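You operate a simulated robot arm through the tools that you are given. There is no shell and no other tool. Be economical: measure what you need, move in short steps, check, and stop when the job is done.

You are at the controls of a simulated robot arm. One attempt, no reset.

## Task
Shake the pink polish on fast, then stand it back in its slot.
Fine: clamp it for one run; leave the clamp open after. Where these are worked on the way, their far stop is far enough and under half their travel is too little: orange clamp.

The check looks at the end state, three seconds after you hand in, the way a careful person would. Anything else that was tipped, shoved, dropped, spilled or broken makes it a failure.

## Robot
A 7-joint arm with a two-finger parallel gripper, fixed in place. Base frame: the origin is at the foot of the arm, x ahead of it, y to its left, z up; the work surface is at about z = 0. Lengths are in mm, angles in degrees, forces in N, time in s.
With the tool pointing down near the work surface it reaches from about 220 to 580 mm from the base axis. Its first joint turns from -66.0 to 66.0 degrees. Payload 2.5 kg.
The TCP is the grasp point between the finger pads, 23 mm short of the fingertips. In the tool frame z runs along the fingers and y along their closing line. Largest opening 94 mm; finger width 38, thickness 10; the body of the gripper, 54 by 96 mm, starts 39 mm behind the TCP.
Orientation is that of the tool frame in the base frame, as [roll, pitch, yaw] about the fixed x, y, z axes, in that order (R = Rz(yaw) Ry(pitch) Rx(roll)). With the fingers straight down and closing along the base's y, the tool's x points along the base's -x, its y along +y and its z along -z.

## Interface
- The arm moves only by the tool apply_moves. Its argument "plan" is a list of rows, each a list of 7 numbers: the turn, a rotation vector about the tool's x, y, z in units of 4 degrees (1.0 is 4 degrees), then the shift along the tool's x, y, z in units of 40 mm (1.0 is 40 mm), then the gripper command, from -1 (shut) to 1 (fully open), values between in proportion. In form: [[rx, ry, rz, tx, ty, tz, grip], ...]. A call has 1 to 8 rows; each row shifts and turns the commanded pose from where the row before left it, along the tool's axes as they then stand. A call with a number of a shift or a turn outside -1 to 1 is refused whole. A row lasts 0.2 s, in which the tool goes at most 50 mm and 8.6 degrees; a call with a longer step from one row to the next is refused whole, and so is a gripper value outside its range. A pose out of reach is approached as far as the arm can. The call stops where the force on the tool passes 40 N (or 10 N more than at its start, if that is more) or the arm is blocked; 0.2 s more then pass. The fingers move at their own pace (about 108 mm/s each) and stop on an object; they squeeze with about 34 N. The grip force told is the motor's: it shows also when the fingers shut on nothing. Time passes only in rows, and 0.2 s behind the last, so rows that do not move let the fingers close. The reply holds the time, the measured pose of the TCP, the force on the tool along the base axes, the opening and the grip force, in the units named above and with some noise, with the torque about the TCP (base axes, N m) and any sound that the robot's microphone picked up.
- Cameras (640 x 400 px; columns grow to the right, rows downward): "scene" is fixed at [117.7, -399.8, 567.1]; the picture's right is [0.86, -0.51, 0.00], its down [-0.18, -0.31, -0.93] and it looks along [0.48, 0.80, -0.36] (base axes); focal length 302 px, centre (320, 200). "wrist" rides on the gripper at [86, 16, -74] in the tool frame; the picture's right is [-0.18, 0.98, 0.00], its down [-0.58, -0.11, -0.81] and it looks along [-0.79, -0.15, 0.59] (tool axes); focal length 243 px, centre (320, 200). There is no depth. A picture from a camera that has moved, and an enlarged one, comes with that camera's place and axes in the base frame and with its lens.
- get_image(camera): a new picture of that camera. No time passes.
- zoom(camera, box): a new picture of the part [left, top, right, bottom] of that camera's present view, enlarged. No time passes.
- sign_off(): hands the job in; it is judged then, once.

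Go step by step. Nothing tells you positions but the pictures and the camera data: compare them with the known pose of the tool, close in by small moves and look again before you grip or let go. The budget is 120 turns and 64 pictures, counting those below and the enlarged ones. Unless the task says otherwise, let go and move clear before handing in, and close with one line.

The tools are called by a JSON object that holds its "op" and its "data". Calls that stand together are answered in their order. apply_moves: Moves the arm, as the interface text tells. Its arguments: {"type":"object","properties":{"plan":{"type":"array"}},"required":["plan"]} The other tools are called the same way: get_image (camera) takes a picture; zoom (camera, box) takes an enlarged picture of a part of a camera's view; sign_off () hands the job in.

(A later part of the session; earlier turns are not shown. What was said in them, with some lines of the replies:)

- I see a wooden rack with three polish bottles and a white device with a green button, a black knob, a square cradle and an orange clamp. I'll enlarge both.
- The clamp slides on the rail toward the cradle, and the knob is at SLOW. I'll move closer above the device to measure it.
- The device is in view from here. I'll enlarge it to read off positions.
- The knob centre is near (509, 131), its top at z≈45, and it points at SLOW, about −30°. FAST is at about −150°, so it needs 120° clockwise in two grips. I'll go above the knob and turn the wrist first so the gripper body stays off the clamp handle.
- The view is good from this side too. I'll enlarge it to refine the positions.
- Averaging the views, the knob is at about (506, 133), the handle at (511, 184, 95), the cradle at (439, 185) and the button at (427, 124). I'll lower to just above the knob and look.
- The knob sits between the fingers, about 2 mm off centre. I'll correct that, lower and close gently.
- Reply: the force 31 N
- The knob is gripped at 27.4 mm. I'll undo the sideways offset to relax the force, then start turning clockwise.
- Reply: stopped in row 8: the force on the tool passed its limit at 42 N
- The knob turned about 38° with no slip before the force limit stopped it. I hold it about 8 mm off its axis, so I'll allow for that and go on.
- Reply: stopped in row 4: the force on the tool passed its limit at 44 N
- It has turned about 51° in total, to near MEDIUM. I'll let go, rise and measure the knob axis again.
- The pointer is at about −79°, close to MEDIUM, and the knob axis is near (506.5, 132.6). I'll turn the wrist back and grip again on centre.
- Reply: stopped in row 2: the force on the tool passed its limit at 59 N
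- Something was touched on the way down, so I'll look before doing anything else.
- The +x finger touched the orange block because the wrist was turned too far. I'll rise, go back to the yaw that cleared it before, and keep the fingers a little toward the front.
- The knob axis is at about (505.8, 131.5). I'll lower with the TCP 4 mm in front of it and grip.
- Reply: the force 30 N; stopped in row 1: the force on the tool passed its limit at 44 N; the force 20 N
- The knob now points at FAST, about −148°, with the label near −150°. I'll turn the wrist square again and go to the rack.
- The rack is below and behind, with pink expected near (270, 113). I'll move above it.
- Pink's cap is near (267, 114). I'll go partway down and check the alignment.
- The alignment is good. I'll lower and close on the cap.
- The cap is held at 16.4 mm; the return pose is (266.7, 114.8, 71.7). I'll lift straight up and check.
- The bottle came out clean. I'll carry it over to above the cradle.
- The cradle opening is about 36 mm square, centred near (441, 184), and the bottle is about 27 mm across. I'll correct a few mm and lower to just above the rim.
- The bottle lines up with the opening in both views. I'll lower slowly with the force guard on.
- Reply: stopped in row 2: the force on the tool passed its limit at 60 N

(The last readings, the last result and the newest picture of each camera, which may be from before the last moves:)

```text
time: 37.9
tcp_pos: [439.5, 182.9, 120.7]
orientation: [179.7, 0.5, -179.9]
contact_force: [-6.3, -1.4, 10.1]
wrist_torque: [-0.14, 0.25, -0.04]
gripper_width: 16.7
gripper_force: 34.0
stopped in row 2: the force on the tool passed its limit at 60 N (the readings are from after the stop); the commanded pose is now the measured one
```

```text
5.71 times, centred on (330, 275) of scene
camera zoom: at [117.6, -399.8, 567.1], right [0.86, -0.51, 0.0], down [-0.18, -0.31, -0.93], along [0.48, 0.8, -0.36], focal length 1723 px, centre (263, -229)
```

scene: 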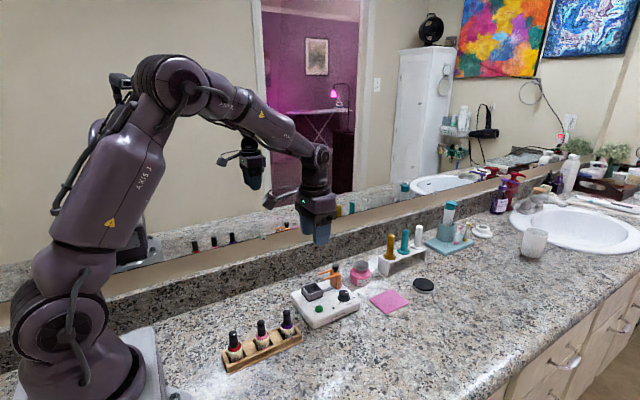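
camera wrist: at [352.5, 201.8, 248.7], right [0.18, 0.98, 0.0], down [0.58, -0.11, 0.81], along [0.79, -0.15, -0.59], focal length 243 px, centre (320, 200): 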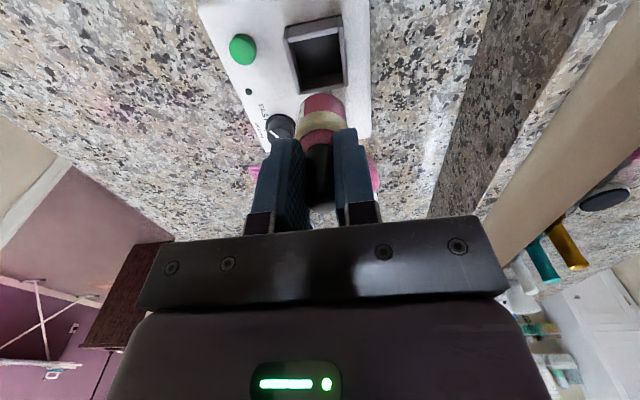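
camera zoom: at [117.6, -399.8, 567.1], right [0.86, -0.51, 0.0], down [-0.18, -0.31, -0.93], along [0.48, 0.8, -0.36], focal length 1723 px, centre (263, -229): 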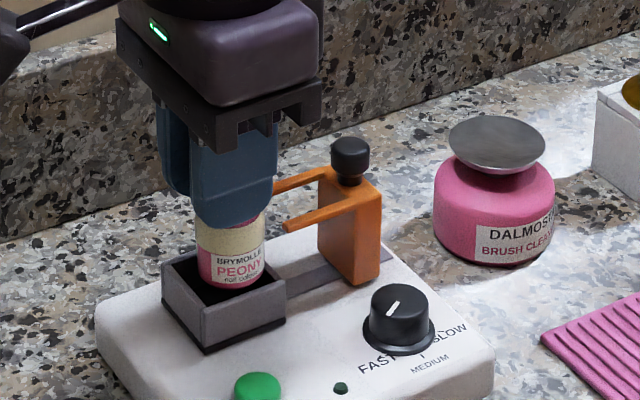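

The bottle's bottom touched the far (+x) wall. I'll rise, shift back about 6 mm in x and check.

{"op": "apply_moves", "data": {"plan": [[0, 0, 0, 0, 0, -0.25, -0.8], [0, 0, 0, 0.17, 0.01, 0, -0.8], [0, 0, 0, 0, 0, 0, -0.8]]}}

{"op": "zoom", "data": {"camera": "wrist", "box": [220, 10, 420, 170]}}

{"op": "zoom", "data": {"camera": "scene", "box": [280, 240, 380, 310]}}

```text
time: 38.7
tcp_pos: [432.8, 183.3, 129.6]
orientation: [179.7, 0.5, -180.0]
contact_force: [-0.9, 0.0, -0.3]
wrist_torque: [-0.02, 0.0, -0.01]
gripper_width: 16.6
gripper_force: 34.1
```

```text
2.50 times, centred on (320, 90) of wrist
camera zoom: at [344.2, 198.5, 202.2], right [0.18, 0.98, 0.01], down [0.57, -0.11, 0.81], along [0.8, -0.15, -0.59], focal length 606 px, centre (320, 475)
```

zoom: 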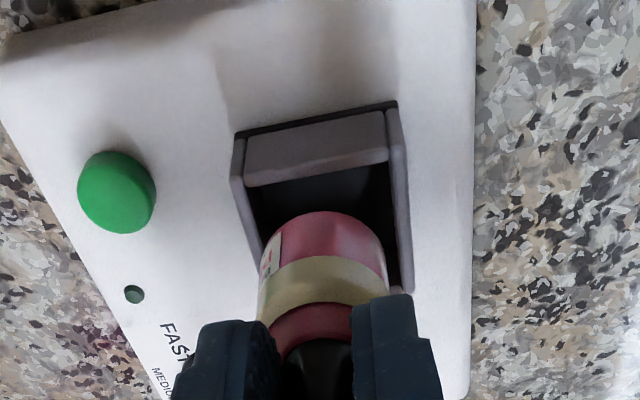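

```text
5.71 times, centred on (330, 275) of scene
camera zoom: at [117.7, -399.8, 567.1], right [0.86, -0.51, 0.0], down [-0.18, -0.31, -0.93], along [0.48, 0.8, -0.36], focal length 1723 px, centre (263, -229)
```

zoom: 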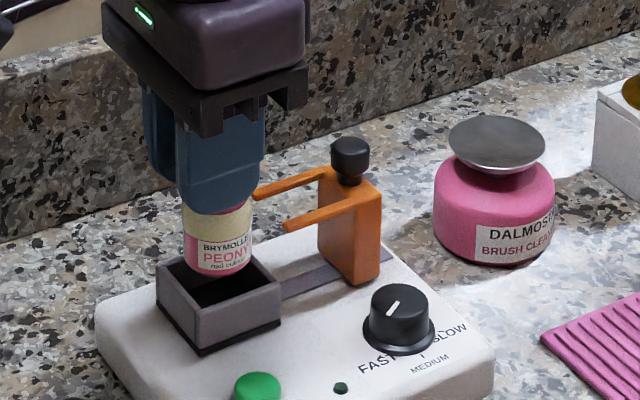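

The cradle sprang back to its place and the bottle is now over the middle of the opening. I'll lower again.

{"op": "apply_moves", "data": {"plan": [[0, -0.1, 0, 0, 0, 0.15, -0.8], [0, 0, 0, 0, 0, 0.15, -0.8], [0, 0, 0, 0, 0, 0.15, -0.8], [0, 0, 0, 0, 0, 0.15, -0.8], [0, 0, 0, 0, 0, 0.1, -0.8], [0, 0, 0, 0, 0, 0.08, -0.8]]}}

{"op": "zoom", "data": {"camera": "scene", "box": [280, 240, 380, 310]}}

```text
time: 40.1
tcp_pos: [433.3, 183.0, 100.0]
orientation: [179.7, 1.1, 179.9]
contact_force: [-2.4, -2.1, 19.2]
wrist_torque: [-0.28, 0.28, -0.02]
gripper_width: 16.6
gripper_force: 34.4
```

```text
5.71 times, centred on (330, 275) of scene
camera zoom: at [117.6, -399.8, 567.1], right [0.86, -0.51, 0.0], down [-0.18, -0.31, -0.93], along [0.48, 0.8, -0.36], focal length 1723 px, centre (263, -229)
```

zoom: 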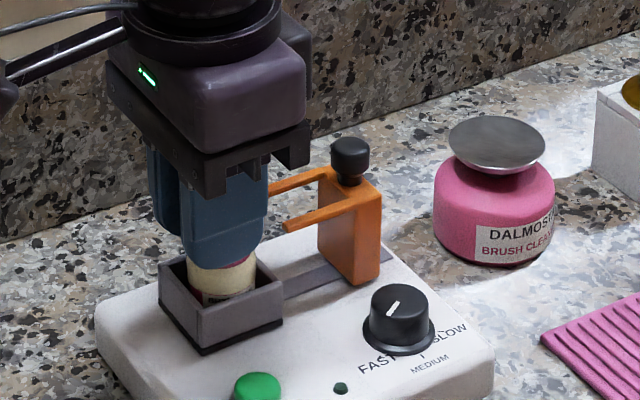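

The bottle is on the cradle floor with 19 N of press. I'll relax slightly, open and rise clear.

{"op": "apply_moves", "data": {"plan": [[0, 0, 0, 0, 0, -0.04, -0.8], [0, 0, 0, 0, 0, 0, -0.4], [0, 0, 0, 0, 0, 0, 0], [0, 0, 0, 0, 0, 0, 0], [0, 0, 0, 0, 0, -0.8, 0], [0, 0, 0, 0, 0, -0.8, 0], [0, 0.27, 0, 0, 0, -0.8, 0]]}}

{"op": "zoom", "data": {"camera": "scene", "box": [280, 240, 380, 310]}}

{"op": "get_image", "data": {"camera": "wrist"}}

```text
time: 41.7
tcp_pos: [432.8, 184.2, 196.7]
orientation: [179.7, -0.1, 180.0]
contact_force: [-0.5, -0.4, 0.9]
wrist_torque: [-0.01, 0.02, 0.0]
gripper_width: 47.1
gripper_force: 0.0
```

```text
5.71 times, centred on (330, 275) of scene
camera zoom: at [117.7, -399.8, 567.1], right [0.86, -0.51, 0.0], down [-0.18, -0.31, -0.93], along [0.48, 0.8, -0.36], focal length 1723 px, centre (263, -229)
```

zoom: 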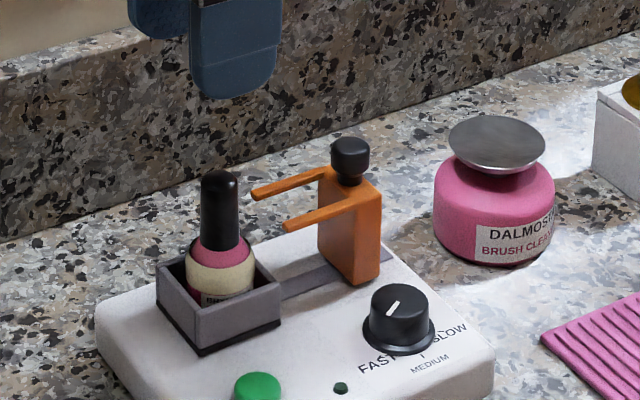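

```text
20 pictures are left
camera wrist: at [344.6, 198.9, 270.4], right [0.18, 0.98, 0.0], down [0.58, -0.11, 0.8], along [0.79, -0.15, -0.6], focal length 243 px, centre (320, 200)
```

wrist: 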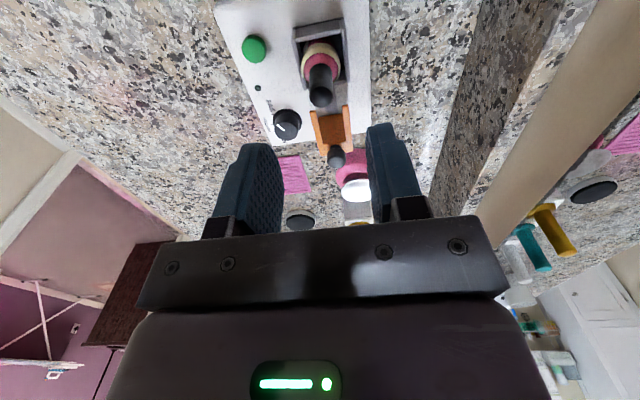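

The bottle stands upright in the cradle. Next is the clamp: I'll take its handle, at about (510, 184, 95), from above and slightly behind.

{"op": "apply_moves", "data": {"plan": [[0, 0, 0, -0.7, 0, 0, -0.1], [0, 0, 0, -0.7, 0, 0, -0.1], [0, 0, 0, -0.7, 0, 0, -0.1], [0, 0, 0, 0, 0, 0.7, -0.1], [0, 0, 0, 0, 0, 0.5, -0.1], [0, 0, 0, 0, 0, 0, -0.1]]}}

{"op": "get_image", "data": {"camera": "wrist"}}

```text
time: 43.1
tcp_pos: [516.2, 184.1, 148.7]
orientation: [179.8, -0.1, -180.0]
contact_force: [0.1, 0.5, 0.4]
wrist_torque: [0.02, -0.01, -0.02]
gripper_width: 42.0
gripper_force: 0.1
```

```text
19 pictures are left
camera wrist: at [428.5, 199.8, 221.4], right [0.18, 0.98, 0.0], down [0.58, -0.11, 0.8], along [0.79, -0.15, -0.59], focal length 243 px, centre (320, 200)
```

wrist: 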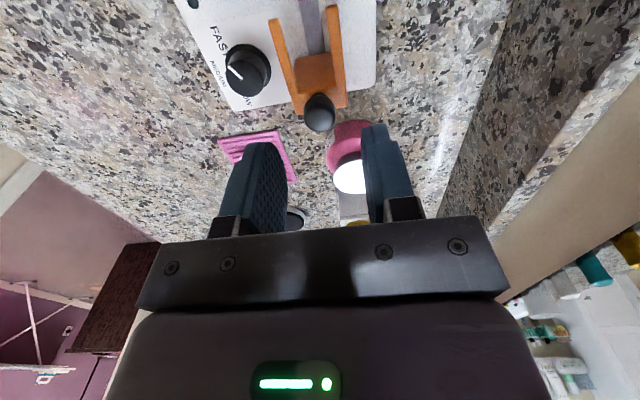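

The handle is at (511, 183), between the fingers. I'll lower and grip it.

{"op": "apply_moves", "data": {"plan": [[0, 0, 0, -0.05, -0.015, 0.45, -0.1], [0, 0, 0, 0, 0, 0.42, -0.1], [0, 0, 0, 0, 0, 0, -0.1], [0, 0, 0, 0, 0, 0, -0.7], [0, 0, 0, 0, 0, 0, -0.7]]}}

```text
time: 44.3
tcp_pos: [517.9, 184.5, 114.7]
orientation: [179.6, -0.2, 180.0]
contact_force: [2.5, 7.9, -3.4]
wrist_torque: [-0.03, -0.55, -0.06]
gripper_width: 17.4
gripper_force: 45.0
```

Handle gripped (17.4 mm). I'll slide it toward the cradle in small steps.

{"op": "apply_moves", "data": {"plan": [[0, 0, 0, 0.1, 0, 0, -0.7], [0, 0, 0, 0.2, 0, 0, -0.7], [0, 0, 0, 0.2, 0, 0, -0.7]]}}

{"op": "zoom", "data": {"camera": "scene", "box": [280, 230, 380, 310]}}

```text
time: 45.1
tcp_pos: [497.0, 185.6, 114.3]
orientation: [179.3, 0.0, -179.9]
contact_force: [0.2, 17.2, 12.9]
wrist_torque: [0.05, 1.28, -0.03]
gripper_width: 17.5
gripper_force: 44.7
```

```text
5.00 times, centred on (330, 270) of scene
camera zoom: at [117.6, -399.8, 567.1], right [0.86, -0.51, 0.0], down [-0.18, -0.31, -0.93], along [0.48, 0.8, -0.36], focal length 1507 px, centre (270, -150)
```

zoom: 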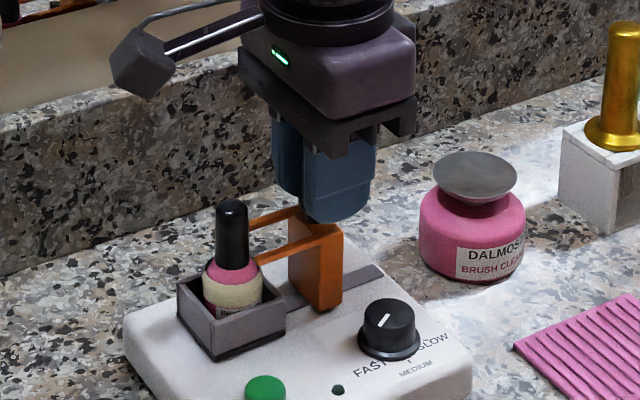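

The clamp slides. I'll ease the side load and continue toward its far stop.

{"op": "apply_moves", "data": {"plan": [[0, 0, 0, 0.15, 0.03, 0, -0.7], [0, 0, 0, 0.15, 0, 0, -0.7], [0, 0, 0, 0.15, 0, 0, -0.7], [0, 0, 0, 0.1, 0, 0, -0.7]]}}

```text
time: 46.1
tcp_pos: [478.2, 185.3, 113.6]
orientation: [179.6, 0.2, 179.9]
contact_force: [15.9, 17.6, 4.5]
wrist_torque: [0.15, 0.93, -0.08]
gripper_width: 17.3
gripper_force: 44.7
```

{"op": "apply_moves", "data": {"plan": [[0, 0, 0, 0.08, 0.02, 0, -0.7], [0, 0, 0, 0.06, 0, 0, -0.7]]}}

{"op": "zoom", "data": {"camera": "scene", "box": [280, 230, 380, 310]}}

```text
time: 46.6
tcp_pos: [476.8, 185.5, 114.3]
orientation: [179.5, 0.8, 179.9]
contact_force: [3.8, 2.7, -0.4]
wrist_torque: [-0.24, 0.51, -0.03]
gripper_width: 17.4
gripper_force: 45.1
stopped in row 2: the force on the tool passed its limit at 41 N (the readings are from after the stop); the commanded pose is now the measured one
```

```text
5.00 times, centred on (330, 270) of scene
camera zoom: at [117.6, -399.8, 567.1], right [0.86, -0.51, 0.0], down [-0.18, -0.31, -0.93], along [0.48, 0.8, -0.36], focal length 1507 px, centre (270, -150)
```

zoom: 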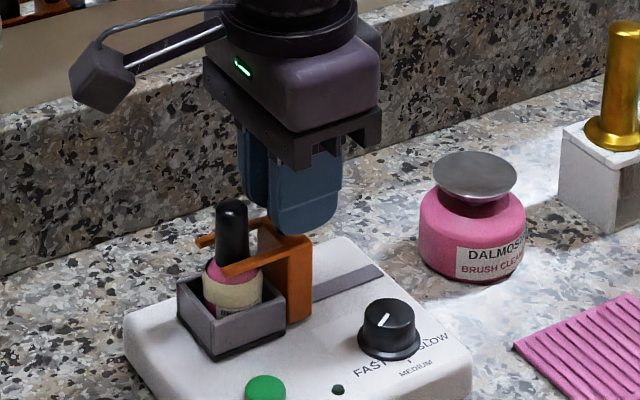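

The clamp is at its far stop with the fork round the cap. I'll release, rise and go above the green button with the fingers closed.

{"op": "apply_moves", "data": {"plan": [[0, 0, 0, 0, 0, 0, -0.3], [0, 0, 0, 0, 0, 0, -0.1], [0, -0.2, 0, 0, 0, -0.7, -0.1], [0, 0, 0, 0, 0, -0.7, -0.1], [0, 0, 0, 0.42, -0.57, 0, -1], [0, 0, 0, 0.42, -0.57, 0, -1], [0, 0, 0, 0.42, -0.57, 0, -1], [0, 0, 0, 0, 0, 0, -1]]}}

{"op": "get_image", "data": {"camera": "wrist"}}

```text
time: 48.4
tcp_pos: [424.6, 117.4, 168.2]
orientation: [179.5, 1.6, 179.8]
contact_force: [1.1, -0.1, -1.0]
wrist_torque: [0.01, 0.0, -0.02]
gripper_width: 0.1
gripper_force: 33.8
```

```text
16 pictures are left
camera wrist: at [334.9, 132.0, 239.1], right [0.19, 0.98, 0.01], down [0.56, -0.12, 0.82], along [0.81, -0.14, -0.57], focal length 243 px, centre (320, 200)
```

wrist: 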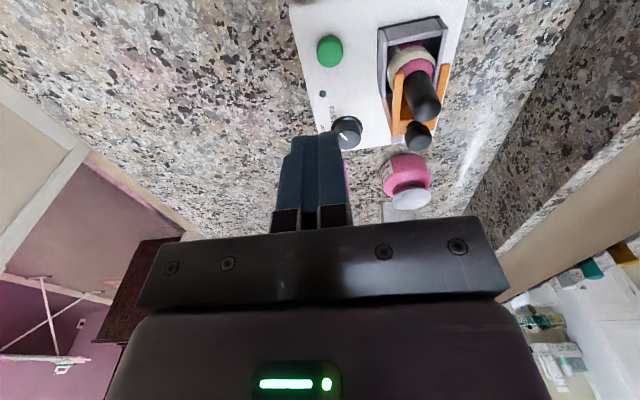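

The button is near (425, 126). I'll tilt the gripper 10° so its body leans away from the bottle, then lower over the button.

{"op": "apply_moves", "data": {"plan": [[0, 0.4, 0, -0.03, 0.14, 0, -1], [-1, 0, 0, 0, 0, 0, -1], [-1, 0, 0, 0, 0, 0, -1], [-0.5, 0, 0, 0, 0, 0, -1], [0, 0, 0, 0, -0.145, 0.82, -1], [0, 0, 0, 0, -0.145, 0.82, -1], [0, 0, 0, 0, -0.1, 0.55, -1], [0, 0, 0, 0, 0, 0, -1]]}}

{"op": "get_image", "data": {"camera": "wrist"}}

```text
time: 50.2
tcp_pos: [425.9, 123.1, 79.0]
orientation: [169.5, 0.0, 179.9]
contact_force: [-0.1, 0.3, -0.1]
wrist_torque: [0.01, 0.0, -0.01]
gripper_width: 0.1
gripper_force: 34.2
```

```text
15 pictures are left
camera wrist: at [338.4, 124.4, 154.3], right [0.19, 0.97, 0.18], down [0.58, -0.25, 0.77], along [0.79, -0.04, -0.61], focal length 243 px, centre (320, 200)
```

wrist: 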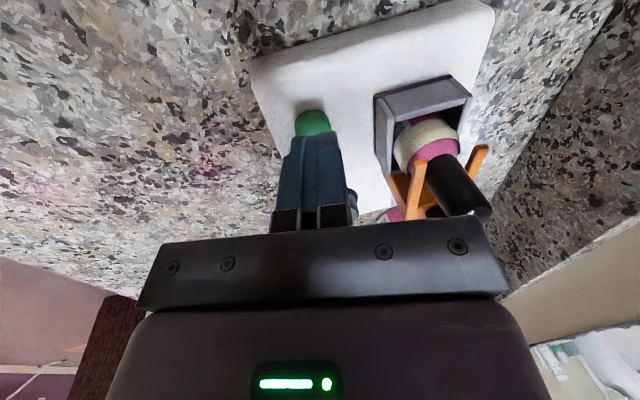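

The fingers are over the button. I'll press down gently until it gives.

{"op": "apply_moves", "data": {"plan": [[0, 0, 0, 0, -0.035, 0.2, -1], [0, 0, 0, 0, -0.022, 0.12, -1], [0, 0, 0, 0, -0.013, 0.07, -1]]}}

```text
time: 51.0
tcp_pos: [426.5, 123.0, 62.9]
orientation: [169.5, 0.0, 179.9]
contact_force: [0.9, -0.6, 1.9]
wrist_torque: [-0.05, -0.02, -0.02]
gripper_width: 0.0
gripper_force: 34.2
```

{"op": "apply_moves", "data": {"plan": [[0, 0, 0, 0, -0.01, 0.055, -1], [0, 0, 0, 0, -0.01, 0.055, -1]]}}

```text
time: 51.6
tcp_pos: [426.2, 123.4, 60.0]
orientation: [169.4, 0.1, 180.0]
contact_force: [1.4, -0.2, 7.5]
wrist_torque: [-0.04, 0.01, -0.03]
gripper_width: 0.0
gripper_force: 33.9
heard: click
```

It clicked. I'll lift off and watch the run.

{"op": "apply_moves", "data": {"plan": [[0, 0, 0, 0, 0.07, -0.4, -1], [0, 0, 0, 0, 0.14, -0.8, -1], [0, 0, 0, 0, 0.14, -0.8, -1], [0, 0, 0, 0, 0, 0, -1]]}}

{"op": "zoom", "data": {"camera": "scene", "box": [280, 230, 380, 310]}}

```text
time: 52.6
tcp_pos: [424.7, 122.6, 139.5]
orientation: [169.5, -0.1, 179.9]
contact_force: [0.6, -0.9, 0.4]
wrist_torque: [-0.05, -0.02, 0.01]
gripper_width: 0.0
gripper_force: 33.9
```

```text
5.00 times, centred on (330, 270) of scene
camera zoom: at [117.6, -399.8, 567.1], right [0.86, -0.51, 0.0], down [-0.18, -0.31, -0.93], along [0.48, 0.8, -0.36], focal length 1507 px, centre (270, -150)
```

zoom: 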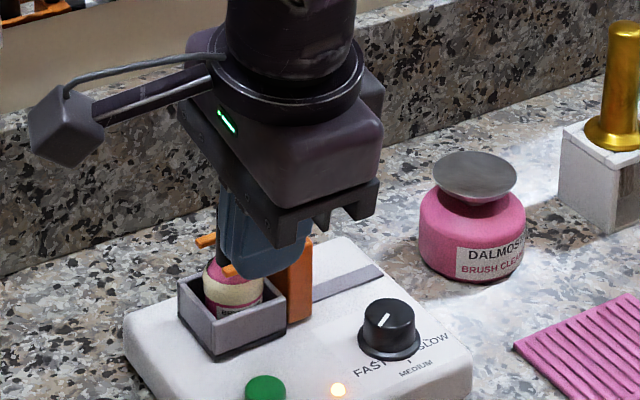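

The LED is lit, so the run is on. I'll straighten the tool, go above the clamp handle and wait for it to end.

{"op": "apply_moves", "data": {"plan": [[1, 0, 0, 0, 0, -0.3, -1], [1, 0, 0, 0, 0, -0.4, -1], [0.5, 0, 0, 0, 0, 0, -1], [0, 0, 0, -0.43, 0.52, 0, -0.1], [0, 0, 0, -0.43, 0.52, 0, -0.1], [0, 0, 0, -0.43, 0.52, 0, -0.1], [0, 0, 0, 0, 0, 0, -0.1], [0, 0, 0, 0, 0, 0, -0.1]]}}

{"op": "apply_moves", "data": {"plan": [[0, 0, 0, 0, 0, 0, -0.1], [0, 0, 0, 0, 0, 0, -0.1], [0, 0, 0, 0, 0, 0, -0.1], [0, 0, 0, 0, 0, 0, -0.1], [0, 0, 0, 0, 0, 0, -0.1], [0, 0, 0, 0, 0, 0, -0.1], [0, 0, 0, 0, 0, 0, -0.1], [0, 0, 0, 0, 0, 0, -0.1]]}}

{"op": "apply_moves", "data": {"plan": [[0, 0, 0, 0, 0, 0, -0.1], [0, 0, 0, 0, 0, 0, -0.1], [0, 0, 0, 0, 0, 0, -0.1], [0, 0, 0, 0, 0, 0, -0.1], [0, 0, 0, 0, 0, 0, -0.1], [0, 0, 0, 0, 0, 0, -0.1], [0, 0, 0, 0, 0, 0, -0.1], [0, 0, 0, 0, 0, 0, -0.1]]}}

{"op": "zoom", "data": {"camera": "scene", "box": [280, 230, 380, 310]}}

```text
time: 54.4
tcp_pos: [479.2, 179.9, 167.4]
orientation: [179.5, 0.0, 180.0]
contact_force: [0.3, 0.4, 0.4]
wrist_torque: [0.01, -0.01, -0.01]
gripper_width: 42.2
gripper_force: 0.0
```

```text
time: 56.2
tcp_pos: [478.8, 180.4, 168.3]
orientation: [179.5, -0.1, 179.9]
contact_force: [0.5, 0.6, -0.4]
wrist_torque: [0.0, -0.03, 0.01]
gripper_width: 42.6
gripper_force: 0.1
```

```text
time: 58.0
tcp_pos: [477.2, 179.3, 167.4]
orientation: [179.5, 0.0, 179.8]
contact_force: [0.3, -0.9, 0.3]
wrist_torque: [-0.02, 0.01, 0.01]
gripper_width: 42.1
gripper_force: 0.0
```

```text
5.00 times, centred on (330, 270) of scene
camera zoom: at [117.7, -399.8, 567.1], right [0.86, -0.51, 0.0], down [-0.18, -0.31, -0.93], along [0.48, 0.8, -0.36], focal length 1507 px, centre (270, -150)
```

zoom: 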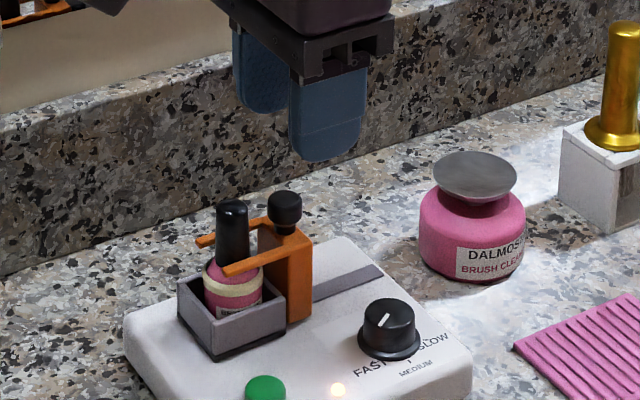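

Still running. I'll wait.

{"op": "apply_moves", "data": {"plan": [[0, 0, 0, 0, 0, 0, -0.1], [0, 0, 0, 0, 0, 0, -0.1], [0, 0, 0, 0, 0, 0, -0.1], [0, 0, 0, 0, 0, 0, -0.1], [0, 0, 0, 0, 0, 0, -0.1], [0, 0, 0, 0, 0, 0, -0.1], [0, 0, 0, 0, 0, 0, -0.1], [0, 0, 0, 0, 0, 0, -0.1]]}}

{"op": "apply_moves", "data": {"plan": [[0, 0, 0, 0, 0, 0, -0.1], [0, 0, 0, 0, 0, 0, -0.1], [0, 0, 0, 0, 0, 0, -0.1], [0, 0, 0, 0, 0, 0, -0.1], [0, 0, 0, 0, 0, 0, -0.1], [0, 0, 0, 0, 0, 0, -0.1], [0, 0, 0, 0, 0, 0, -0.1], [0, 0, 0, 0, 0, 0, -0.1]]}}

{"op": "apply_moves", "data": {"plan": [[0, 0, 0, 0, 0, 0, -0.1], [0, 0, 0, 0, 0, 0, -0.1], [0, 0, 0, 0, 0, 0, -0.1], [0, 0, 0, 0, 0, 0, -0.1], [0, 0, 0, 0, 0, 0, -0.1], [0, 0, 0, 0, 0, 0, -0.1], [0, 0, 0, 0, 0, 0, -0.1], [0, 0, 0, 0, 0, 0, -0.1]]}}

{"op": "apply_moves", "data": {"plan": [[0, 0, 0, 0, 0, 0, -0.1], [0, 0, 0, 0, 0, 0, -0.1], [0, 0, 0, 0, 0, 0, -0.1], [0, 0, 0, 0, 0, 0, -0.1], [0, 0, 0, 0, 0, 0, -0.1], [0, 0, 0, 0, 0, 0, -0.1], [0, 0, 0, 0, 0, 0, -0.1], [0, 0, 0, 0, 0, 0, -0.1]]}}

{"op": "zoom", "data": {"camera": "scene", "box": [280, 230, 380, 310]}}

```text
time: 59.8
tcp_pos: [479.1, 180.0, 167.7]
orientation: [179.5, 0.0, 179.9]
contact_force: [0.3, -0.1, -0.1]
wrist_torque: [-0.01, 0.02, 0.01]
gripper_width: 42.3
gripper_force: 0.1
```

```text
time: 61.6
tcp_pos: [478.1, 178.7, 168.8]
orientation: [179.5, -0.1, 179.9]
contact_force: [0.1, 0.5, -0.1]
wrist_torque: [0.03, 0.01, 0.0]
gripper_width: 42.5
gripper_force: 0.0
```

```text
time: 63.4
tcp_pos: [477.4, 179.5, 168.5]
orientation: [179.5, 0.0, 179.9]
contact_force: [-0.3, -0.2, 0.7]
wrist_torque: [0.0, 0.0, 0.0]
gripper_width: 42.5
gripper_force: 0.0
```

```text
time: 65.2
tcp_pos: [477.4, 179.2, 167.9]
orientation: [179.5, -0.1, 180.0]
contact_force: [-0.6, -0.5, 0.4]
wrist_torque: [-0.04, -0.01, 0.0]
gripper_width: 42.3
gripper_force: 0.1
```

```text
5.00 times, centred on (330, 270) of scene
camera zoom: at [117.7, -399.8, 567.1], right [0.86, -0.51, 0.0], down [-0.18, -0.31, -0.93], along [0.48, 0.8, -0.36], focal length 1507 px, centre (270, -150)
```

zoom: 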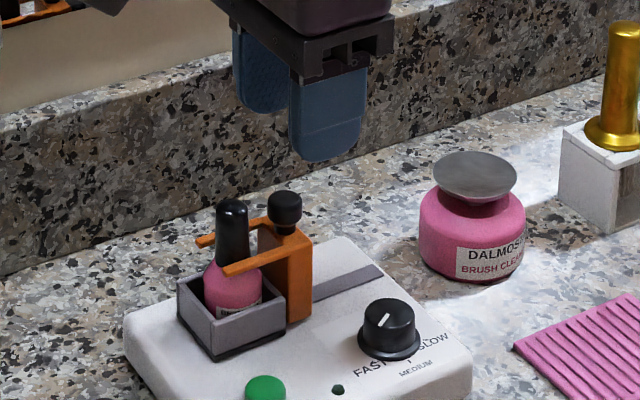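

The LED is out and the polish is evenly pink, so the run is finished. I'll grip the handle again and slide the clamp open.

{"op": "apply_moves", "data": {"plan": [[0, 0, 0, 0, 0.12, 0.5, -0.1], [0, 0, 0, 0, 0, 0.5, -0.1], [0, 0, 0, 0, 0, 0.35, -0.1], [0, 0, 0, 0, 0, 0, -0.1], [0, 0, 0, 0, 0, 0, -0.7], [0, 0, 0, 0, 0, 0, -0.7]]}}

```text
time: 66.6
tcp_pos: [478.8, 186.0, 114.1]
orientation: [179.5, 0.1, -180.0]
contact_force: [0.0, 0.1, -1.0]
wrist_torque: [-0.25, -0.27, -0.02]
gripper_width: 17.2
gripper_force: 44.6
```

{"op": "apply_moves", "data": {"plan": [[0, 0, 0, -0.1, 0, 0, -0.7], [0, 0, 0, -0.2, 0, 0, -0.7], [0, 0, 0, -0.2, 0, 0, -0.7], [0, 0, 0, -0.2, 0, 0, -0.7], [0, 0, 0, -0.2, 0, 0, -0.7]]}}

```text
time: 67.8
tcp_pos: [515.0, 185.6, 114.5]
orientation: [179.6, 0.0, 179.8]
contact_force: [-1.3, -7.6, 6.4]
wrist_torque: [-0.31, 0.23, 0.0]
gripper_width: 17.3
gripper_force: 44.8
```

{"op": "apply_moves", "data": {"plan": [[0, 0, 0, -0.1, 0, 0, -0.7], [0, 0, 0, -0.06, 0, 0, -0.7], [0, 0, 0, -0.05, 0, 0, -0.7]]}}

```text
time: 68.6
tcp_pos: [519.5, 184.7, 113.6]
orientation: [179.7, -0.6, 179.9]
contact_force: [-28.8, -15.7, 20.4]
wrist_torque: [-0.43, 0.54, 0.04]
gripper_width: 17.4
gripper_force: 45.3
```

The clamp is back at its open stop. I'll release, rise and go above the bottle.

{"op": "apply_moves", "data": {"plan": [[0, 0, 0, 0.06, 0, 0, -0.7], [0, 0, 0, 0, 0, 0, -0.1], [0, 0, 0, 0, 0, 0, -0.1], [0, 0, 0, 0, 0, -0.7, -0.1], [0, 0, 0, 0, 0, -0.7, 0], [0, 0, 0, 0.7, 0, 0, 0], [0, 0, 0, 0.7, 0, 0, 0], [0, 0, 0, 0.65, 0, 0, 0]]}}

{"op": "get_image", "data": {"camera": "wrist"}}

```text
time: 70.4
tcp_pos: [438.7, 186.9, 170.5]
orientation: [179.6, 0.0, 179.8]
contact_force: [-0.3, -0.5, -0.3]
wrist_torque: [-0.01, 0.01, 0.01]
gripper_width: 46.8
gripper_force: 0.2
```

```text
11 pictures are left
camera wrist: at [349.9, 201.3, 244.6], right [0.19, 0.98, 0.01], down [0.58, -0.12, 0.81], along [0.79, -0.14, -0.59], focal length 243 px, centre (320, 200)
```

wrist: 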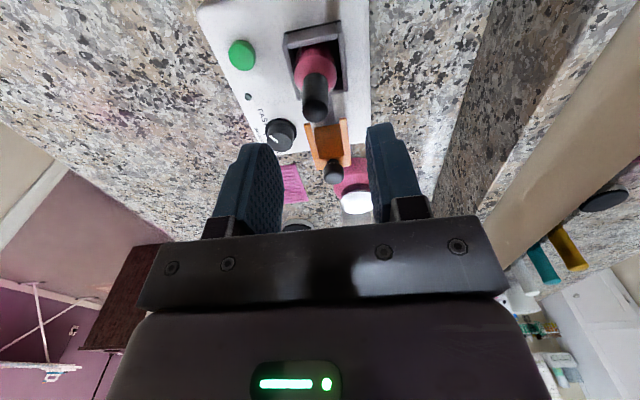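

The cap is near (434, 185), and the clamp is clear. I'll lower onto the cap as before and grip.

{"op": "apply_moves", "data": {"plan": [[0, 0, 0, 0.117, -0.055, 0.5, 0], [0, 0, 0, 0, 0, 0.7, 0], [0, 0, 0, 0, 0, 0.52, 0], [0, 0, 0, 0, 0, 0, 0], [0, 0, 0, 0, 0, 0, -0.8], [0, 0, 0, 0, 0, 0, -0.8]]}}

{"op": "zoom", "data": {"camera": "wrist", "box": [220, 50, 420, 230]}}

```text
time: 71.8
tcp_pos: [434.0, 183.4, 101.9]
orientation: [179.5, -0.1, 179.9]
contact_force: [0.6, 0.5, 0.6]
wrist_torque: [-0.03, -0.01, 0.01]
gripper_width: 16.4
gripper_force: 33.6
```

```text
2.22 times, centred on (320, 140) of wrist
camera zoom: at [346.4, 198.3, 175.7], right [0.19, 0.98, 0.01], down [0.58, -0.12, 0.81], along [0.79, -0.14, -0.59], focal length 539 px, centre (320, 333)
```

zoom: 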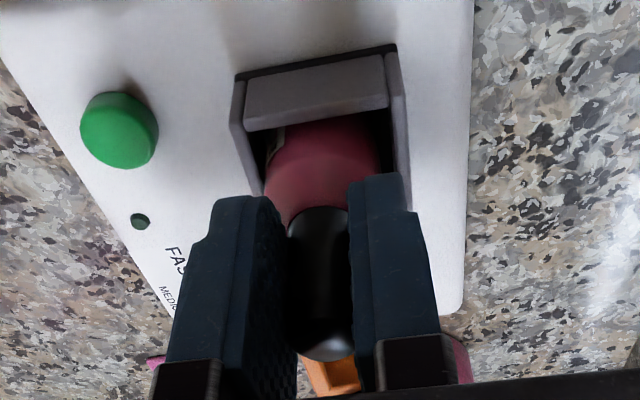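

The grip matches the first one. I'll lift, carry back and stop above the pink slot.

{"op": "apply_moves", "data": {"plan": [[0, 0, 0, 0, 0, -0.4, -0.8], [0, 0, 0, 0, 0, -0.7, -0.8], [0, 0, 0, 0, 0, -0.8, -0.8], [0, 0, 0, 0, 0, 0, -0.8]]}}

{"op": "apply_moves", "data": {"plan": [[0, 0, 0, 0.84, -0.345, 0, -0.8], [0, 0, 0, 0.84, -0.345, 0, -0.8], [0, 0, 0, 0.84, -0.345, 0, -0.8], [0, 0, 0, 0.84, -0.345, 0, -0.8], [0, 0, 0, 0.84, -0.345, 0, -0.8], [0, 0, 0, 0, 0, 0, -0.8], [0, 0, 0, 0, 0, 0, -0.8]]}}

```text
time: 72.8
tcp_pos: [434.6, 182.9, 178.5]
orientation: [179.5, -0.1, 179.9]
contact_force: [0.0, -0.4, -0.6]
wrist_torque: [0.04, 0.02, -0.02]
gripper_width: 16.5
gripper_force: 34.4
```

```text
time: 74.4
tcp_pos: [266.6, 115.3, 176.9]
orientation: [179.4, 0.0, 179.9]
contact_force: [0.9, 0.1, 0.1]
wrist_torque: [-0.01, -0.01, 0.0]
gripper_width: 16.5
gripper_force: 34.3
```

{"op": "apply_moves", "data": {"plan": [[0.1, 0, 0, 0, 0, 0.6, -0.8], [0, 0, 0, 0, 0, 0.6, -0.8], [0, 0, 0, 0, 0, 0.4, -0.8], [0, 0, 0, 0, 0, 0, -0.8]]}}

{"op": "zoom", "data": {"camera": "wrist", "box": [220, 10, 420, 170]}}

{"op": "zoom", "data": {"camera": "scene", "box": [210, 300, 320, 380]}}

```text
time: 75.4
tcp_pos: [266.6, 114.7, 111.7]
orientation: [179.9, 0.0, 179.9]
contact_force: [0.1, -0.2, -0.4]
wrist_torque: [0.0, -0.03, 0.01]
gripper_width: 16.6
gripper_force: 34.0
```

```text
2.50 times, centred on (320, 90) of wrist
camera zoom: at [178.5, 130.1, 185.6], right [0.19, 0.98, 0.0], down [0.58, -0.11, 0.81], along [0.79, -0.15, -0.59], focal length 606 px, centre (320, 475)
```

zoom: 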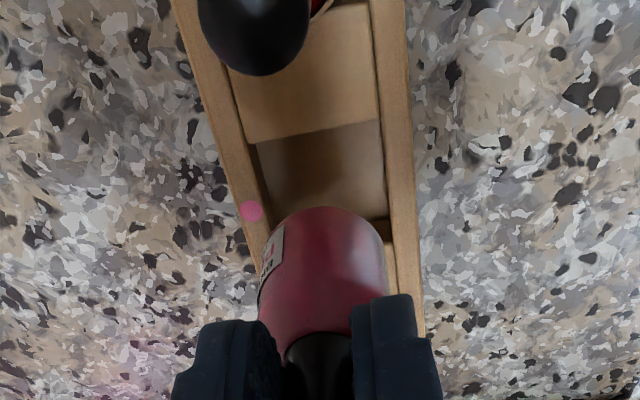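

```text
5.00 times, centred on (265, 340) of scene
camera zoom: at [117.7, -399.8, 567.1], right [0.86, -0.51, 0.0], down [-0.18, -0.31, -0.93], along [0.48, 0.8, -0.36], focal length 1507 px, centre (595, -500)
```

zoom: 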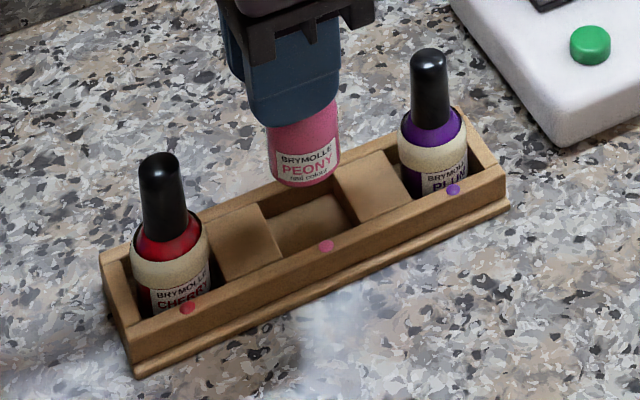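

The bottle is over its slot at the pose it was picked from. I'll lower it gently.

{"op": "apply_moves", "data": {"plan": [[0, 0, 0, 0, 0, 0.25, -0.8], [0, 0, 0, 0, 0, 0.2, -0.8], [0, 0, 0, 0, 0, 0.2, -0.8], [0, 0, 0, 0, 0, 0.15, -0.8], [0, 0, 0, 0, 0, 0.1, -0.8], [0, 0, 0, 0, 0, 0.05, -0.8], [0, 0, 0, 0, 0, 0, -0.8]]}}

{"op": "zoom", "data": {"camera": "scene", "box": [210, 300, 320, 380]}}

```text
time: 77.0
tcp_pos: [266.0, 113.0, 73.8]
orientation: [179.9, 0.0, 179.9]
contact_force: [-0.2, -0.2, -0.1]
wrist_torque: [-0.02, 0.01, 0.02]
gripper_width: 16.6
gripper_force: 34.2
```

```text
5.00 times, centred on (265, 340) of scene
camera zoom: at [117.7, -399.8, 567.1], right [0.86, -0.51, 0.0], down [-0.18, -0.31, -0.93], along [0.48, 0.8, -0.36], focal length 1507 px, centre (595, -500)
```

zoom: 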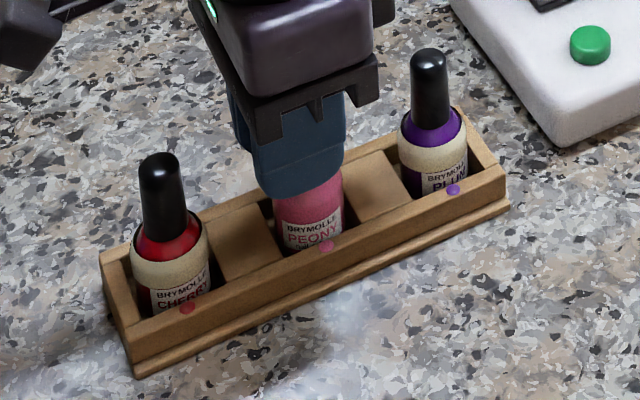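

It is in the slot but not yet on the floor. I'll go down in small steps until it touches.

{"op": "apply_moves", "data": {"plan": [[0, 0, 0, 0, 0, 0.03, -0.8], [0, 0, 0, 0, 0, 0.03, -0.8], [0, 0, 0, 0, 0, 0, -0.8]]}}

```text
time: 77.8
tcp_pos: [265.2, 114.1, 71.8]
orientation: [179.8, 0.1, 179.8]
contact_force: [-0.7, 0.1, 0.3]
wrist_torque: [0.03, -0.03, 0.02]
gripper_width: 16.5
gripper_force: 34.0
```

{"op": "apply_moves", "data": {"plan": [[0, 0, 0, 0, 0, 0.03, -0.8], [0, 0, 0, 0, 0, 0.02, -0.8], [0, 0, 0, 0, 0, 0, -0.8]]}}

```text
time: 78.6
tcp_pos: [265.7, 113.2, 70.0]
orientation: [180.0, 0.0, 179.9]
contact_force: [0.5, -0.5, 0.1]
wrist_torque: [-0.02, -0.04, -0.02]
gripper_width: 16.3
gripper_force: 33.9
```

{"op": "apply_moves", "data": {"plan": [[0, 0, 0, 0, 0, 0.025, -0.8], [0, 0, 0, 0, 0, 0.025, -0.8], [0, 0, 0, 0, 0, 0, -0.8]]}}

```text
time: 79.4
tcp_pos: [264.8, 115.0, 69.4]
orientation: [179.8, 0.1, 179.8]
contact_force: [-1.1, -2.5, 21.8]
wrist_torque: [-0.11, -0.08, 0.03]
gripper_width: 16.5
gripper_force: 33.7
```

It is seated with firm contact. I'll relax slightly, open and rise clear.

{"op": "apply_moves", "data": {"plan": [[0, 0, 0, 0, 0, -0.04, -0.8], [0, 0, 0, 0, 0, 0, -0.5], [0, 0, 0, 0, 0, 0, 0], [0, 0, 0, 0, 0, 0, 0], [0, 0, 0, 0, 0, -0.6, 0], [0, 0, 0, 0, 0, -1, 0], [0, 0, 0, 0, 0, -1, 0], [0, 0, 0, 0, 0, -1, 0]]}}

{"op": "get_image", "data": {"camera": "scene"}}

{"op": "zoom", "data": {"camera": "scene", "box": [210, 260, 370, 380]}}

```text
time: 81.2
tcp_pos: [266.6, 116.2, 216.9]
orientation: [179.9, -0.1, 179.9]
contact_force: [0.2, 0.2, 0.0]
wrist_torque: [-0.02, 0.01, 0.04]
gripper_width: 46.8
gripper_force: 0.1
```

```text
6 pictures are left
```

scene: 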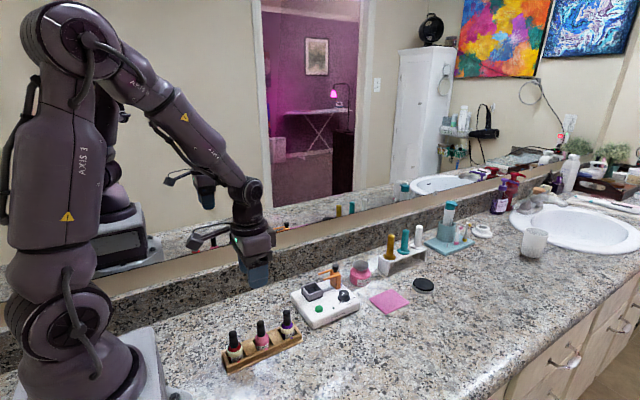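

```text
3.33 times, centred on (290, 320) of scene
camera zoom: at [117.7, -399.7, 567.1], right [0.86, -0.51, 0.0], down [-0.18, -0.31, -0.93], along [0.48, 0.8, -0.36], focal length 1005 px, centre (420, -200)
```

zoom: 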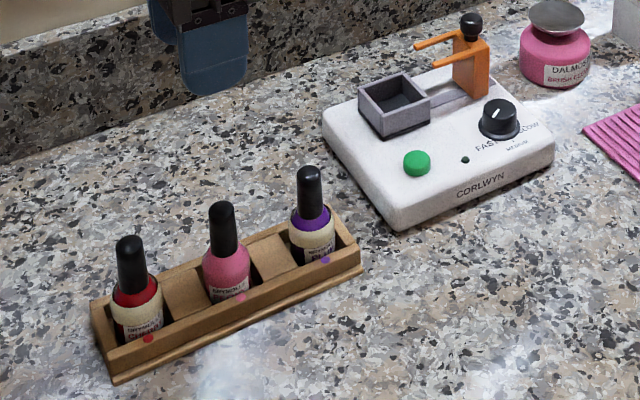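

The pink bottle stands upright in its slot, the clamp is open, the run is over and nothing else has moved. I'll hand in.

{"op": "sign_off", "data": {}}

```text
The job is handed in.
```

The pink polish was clamped, shaken for one run on FAST and stood back in its slot; the clamp is open and the arm is clear.
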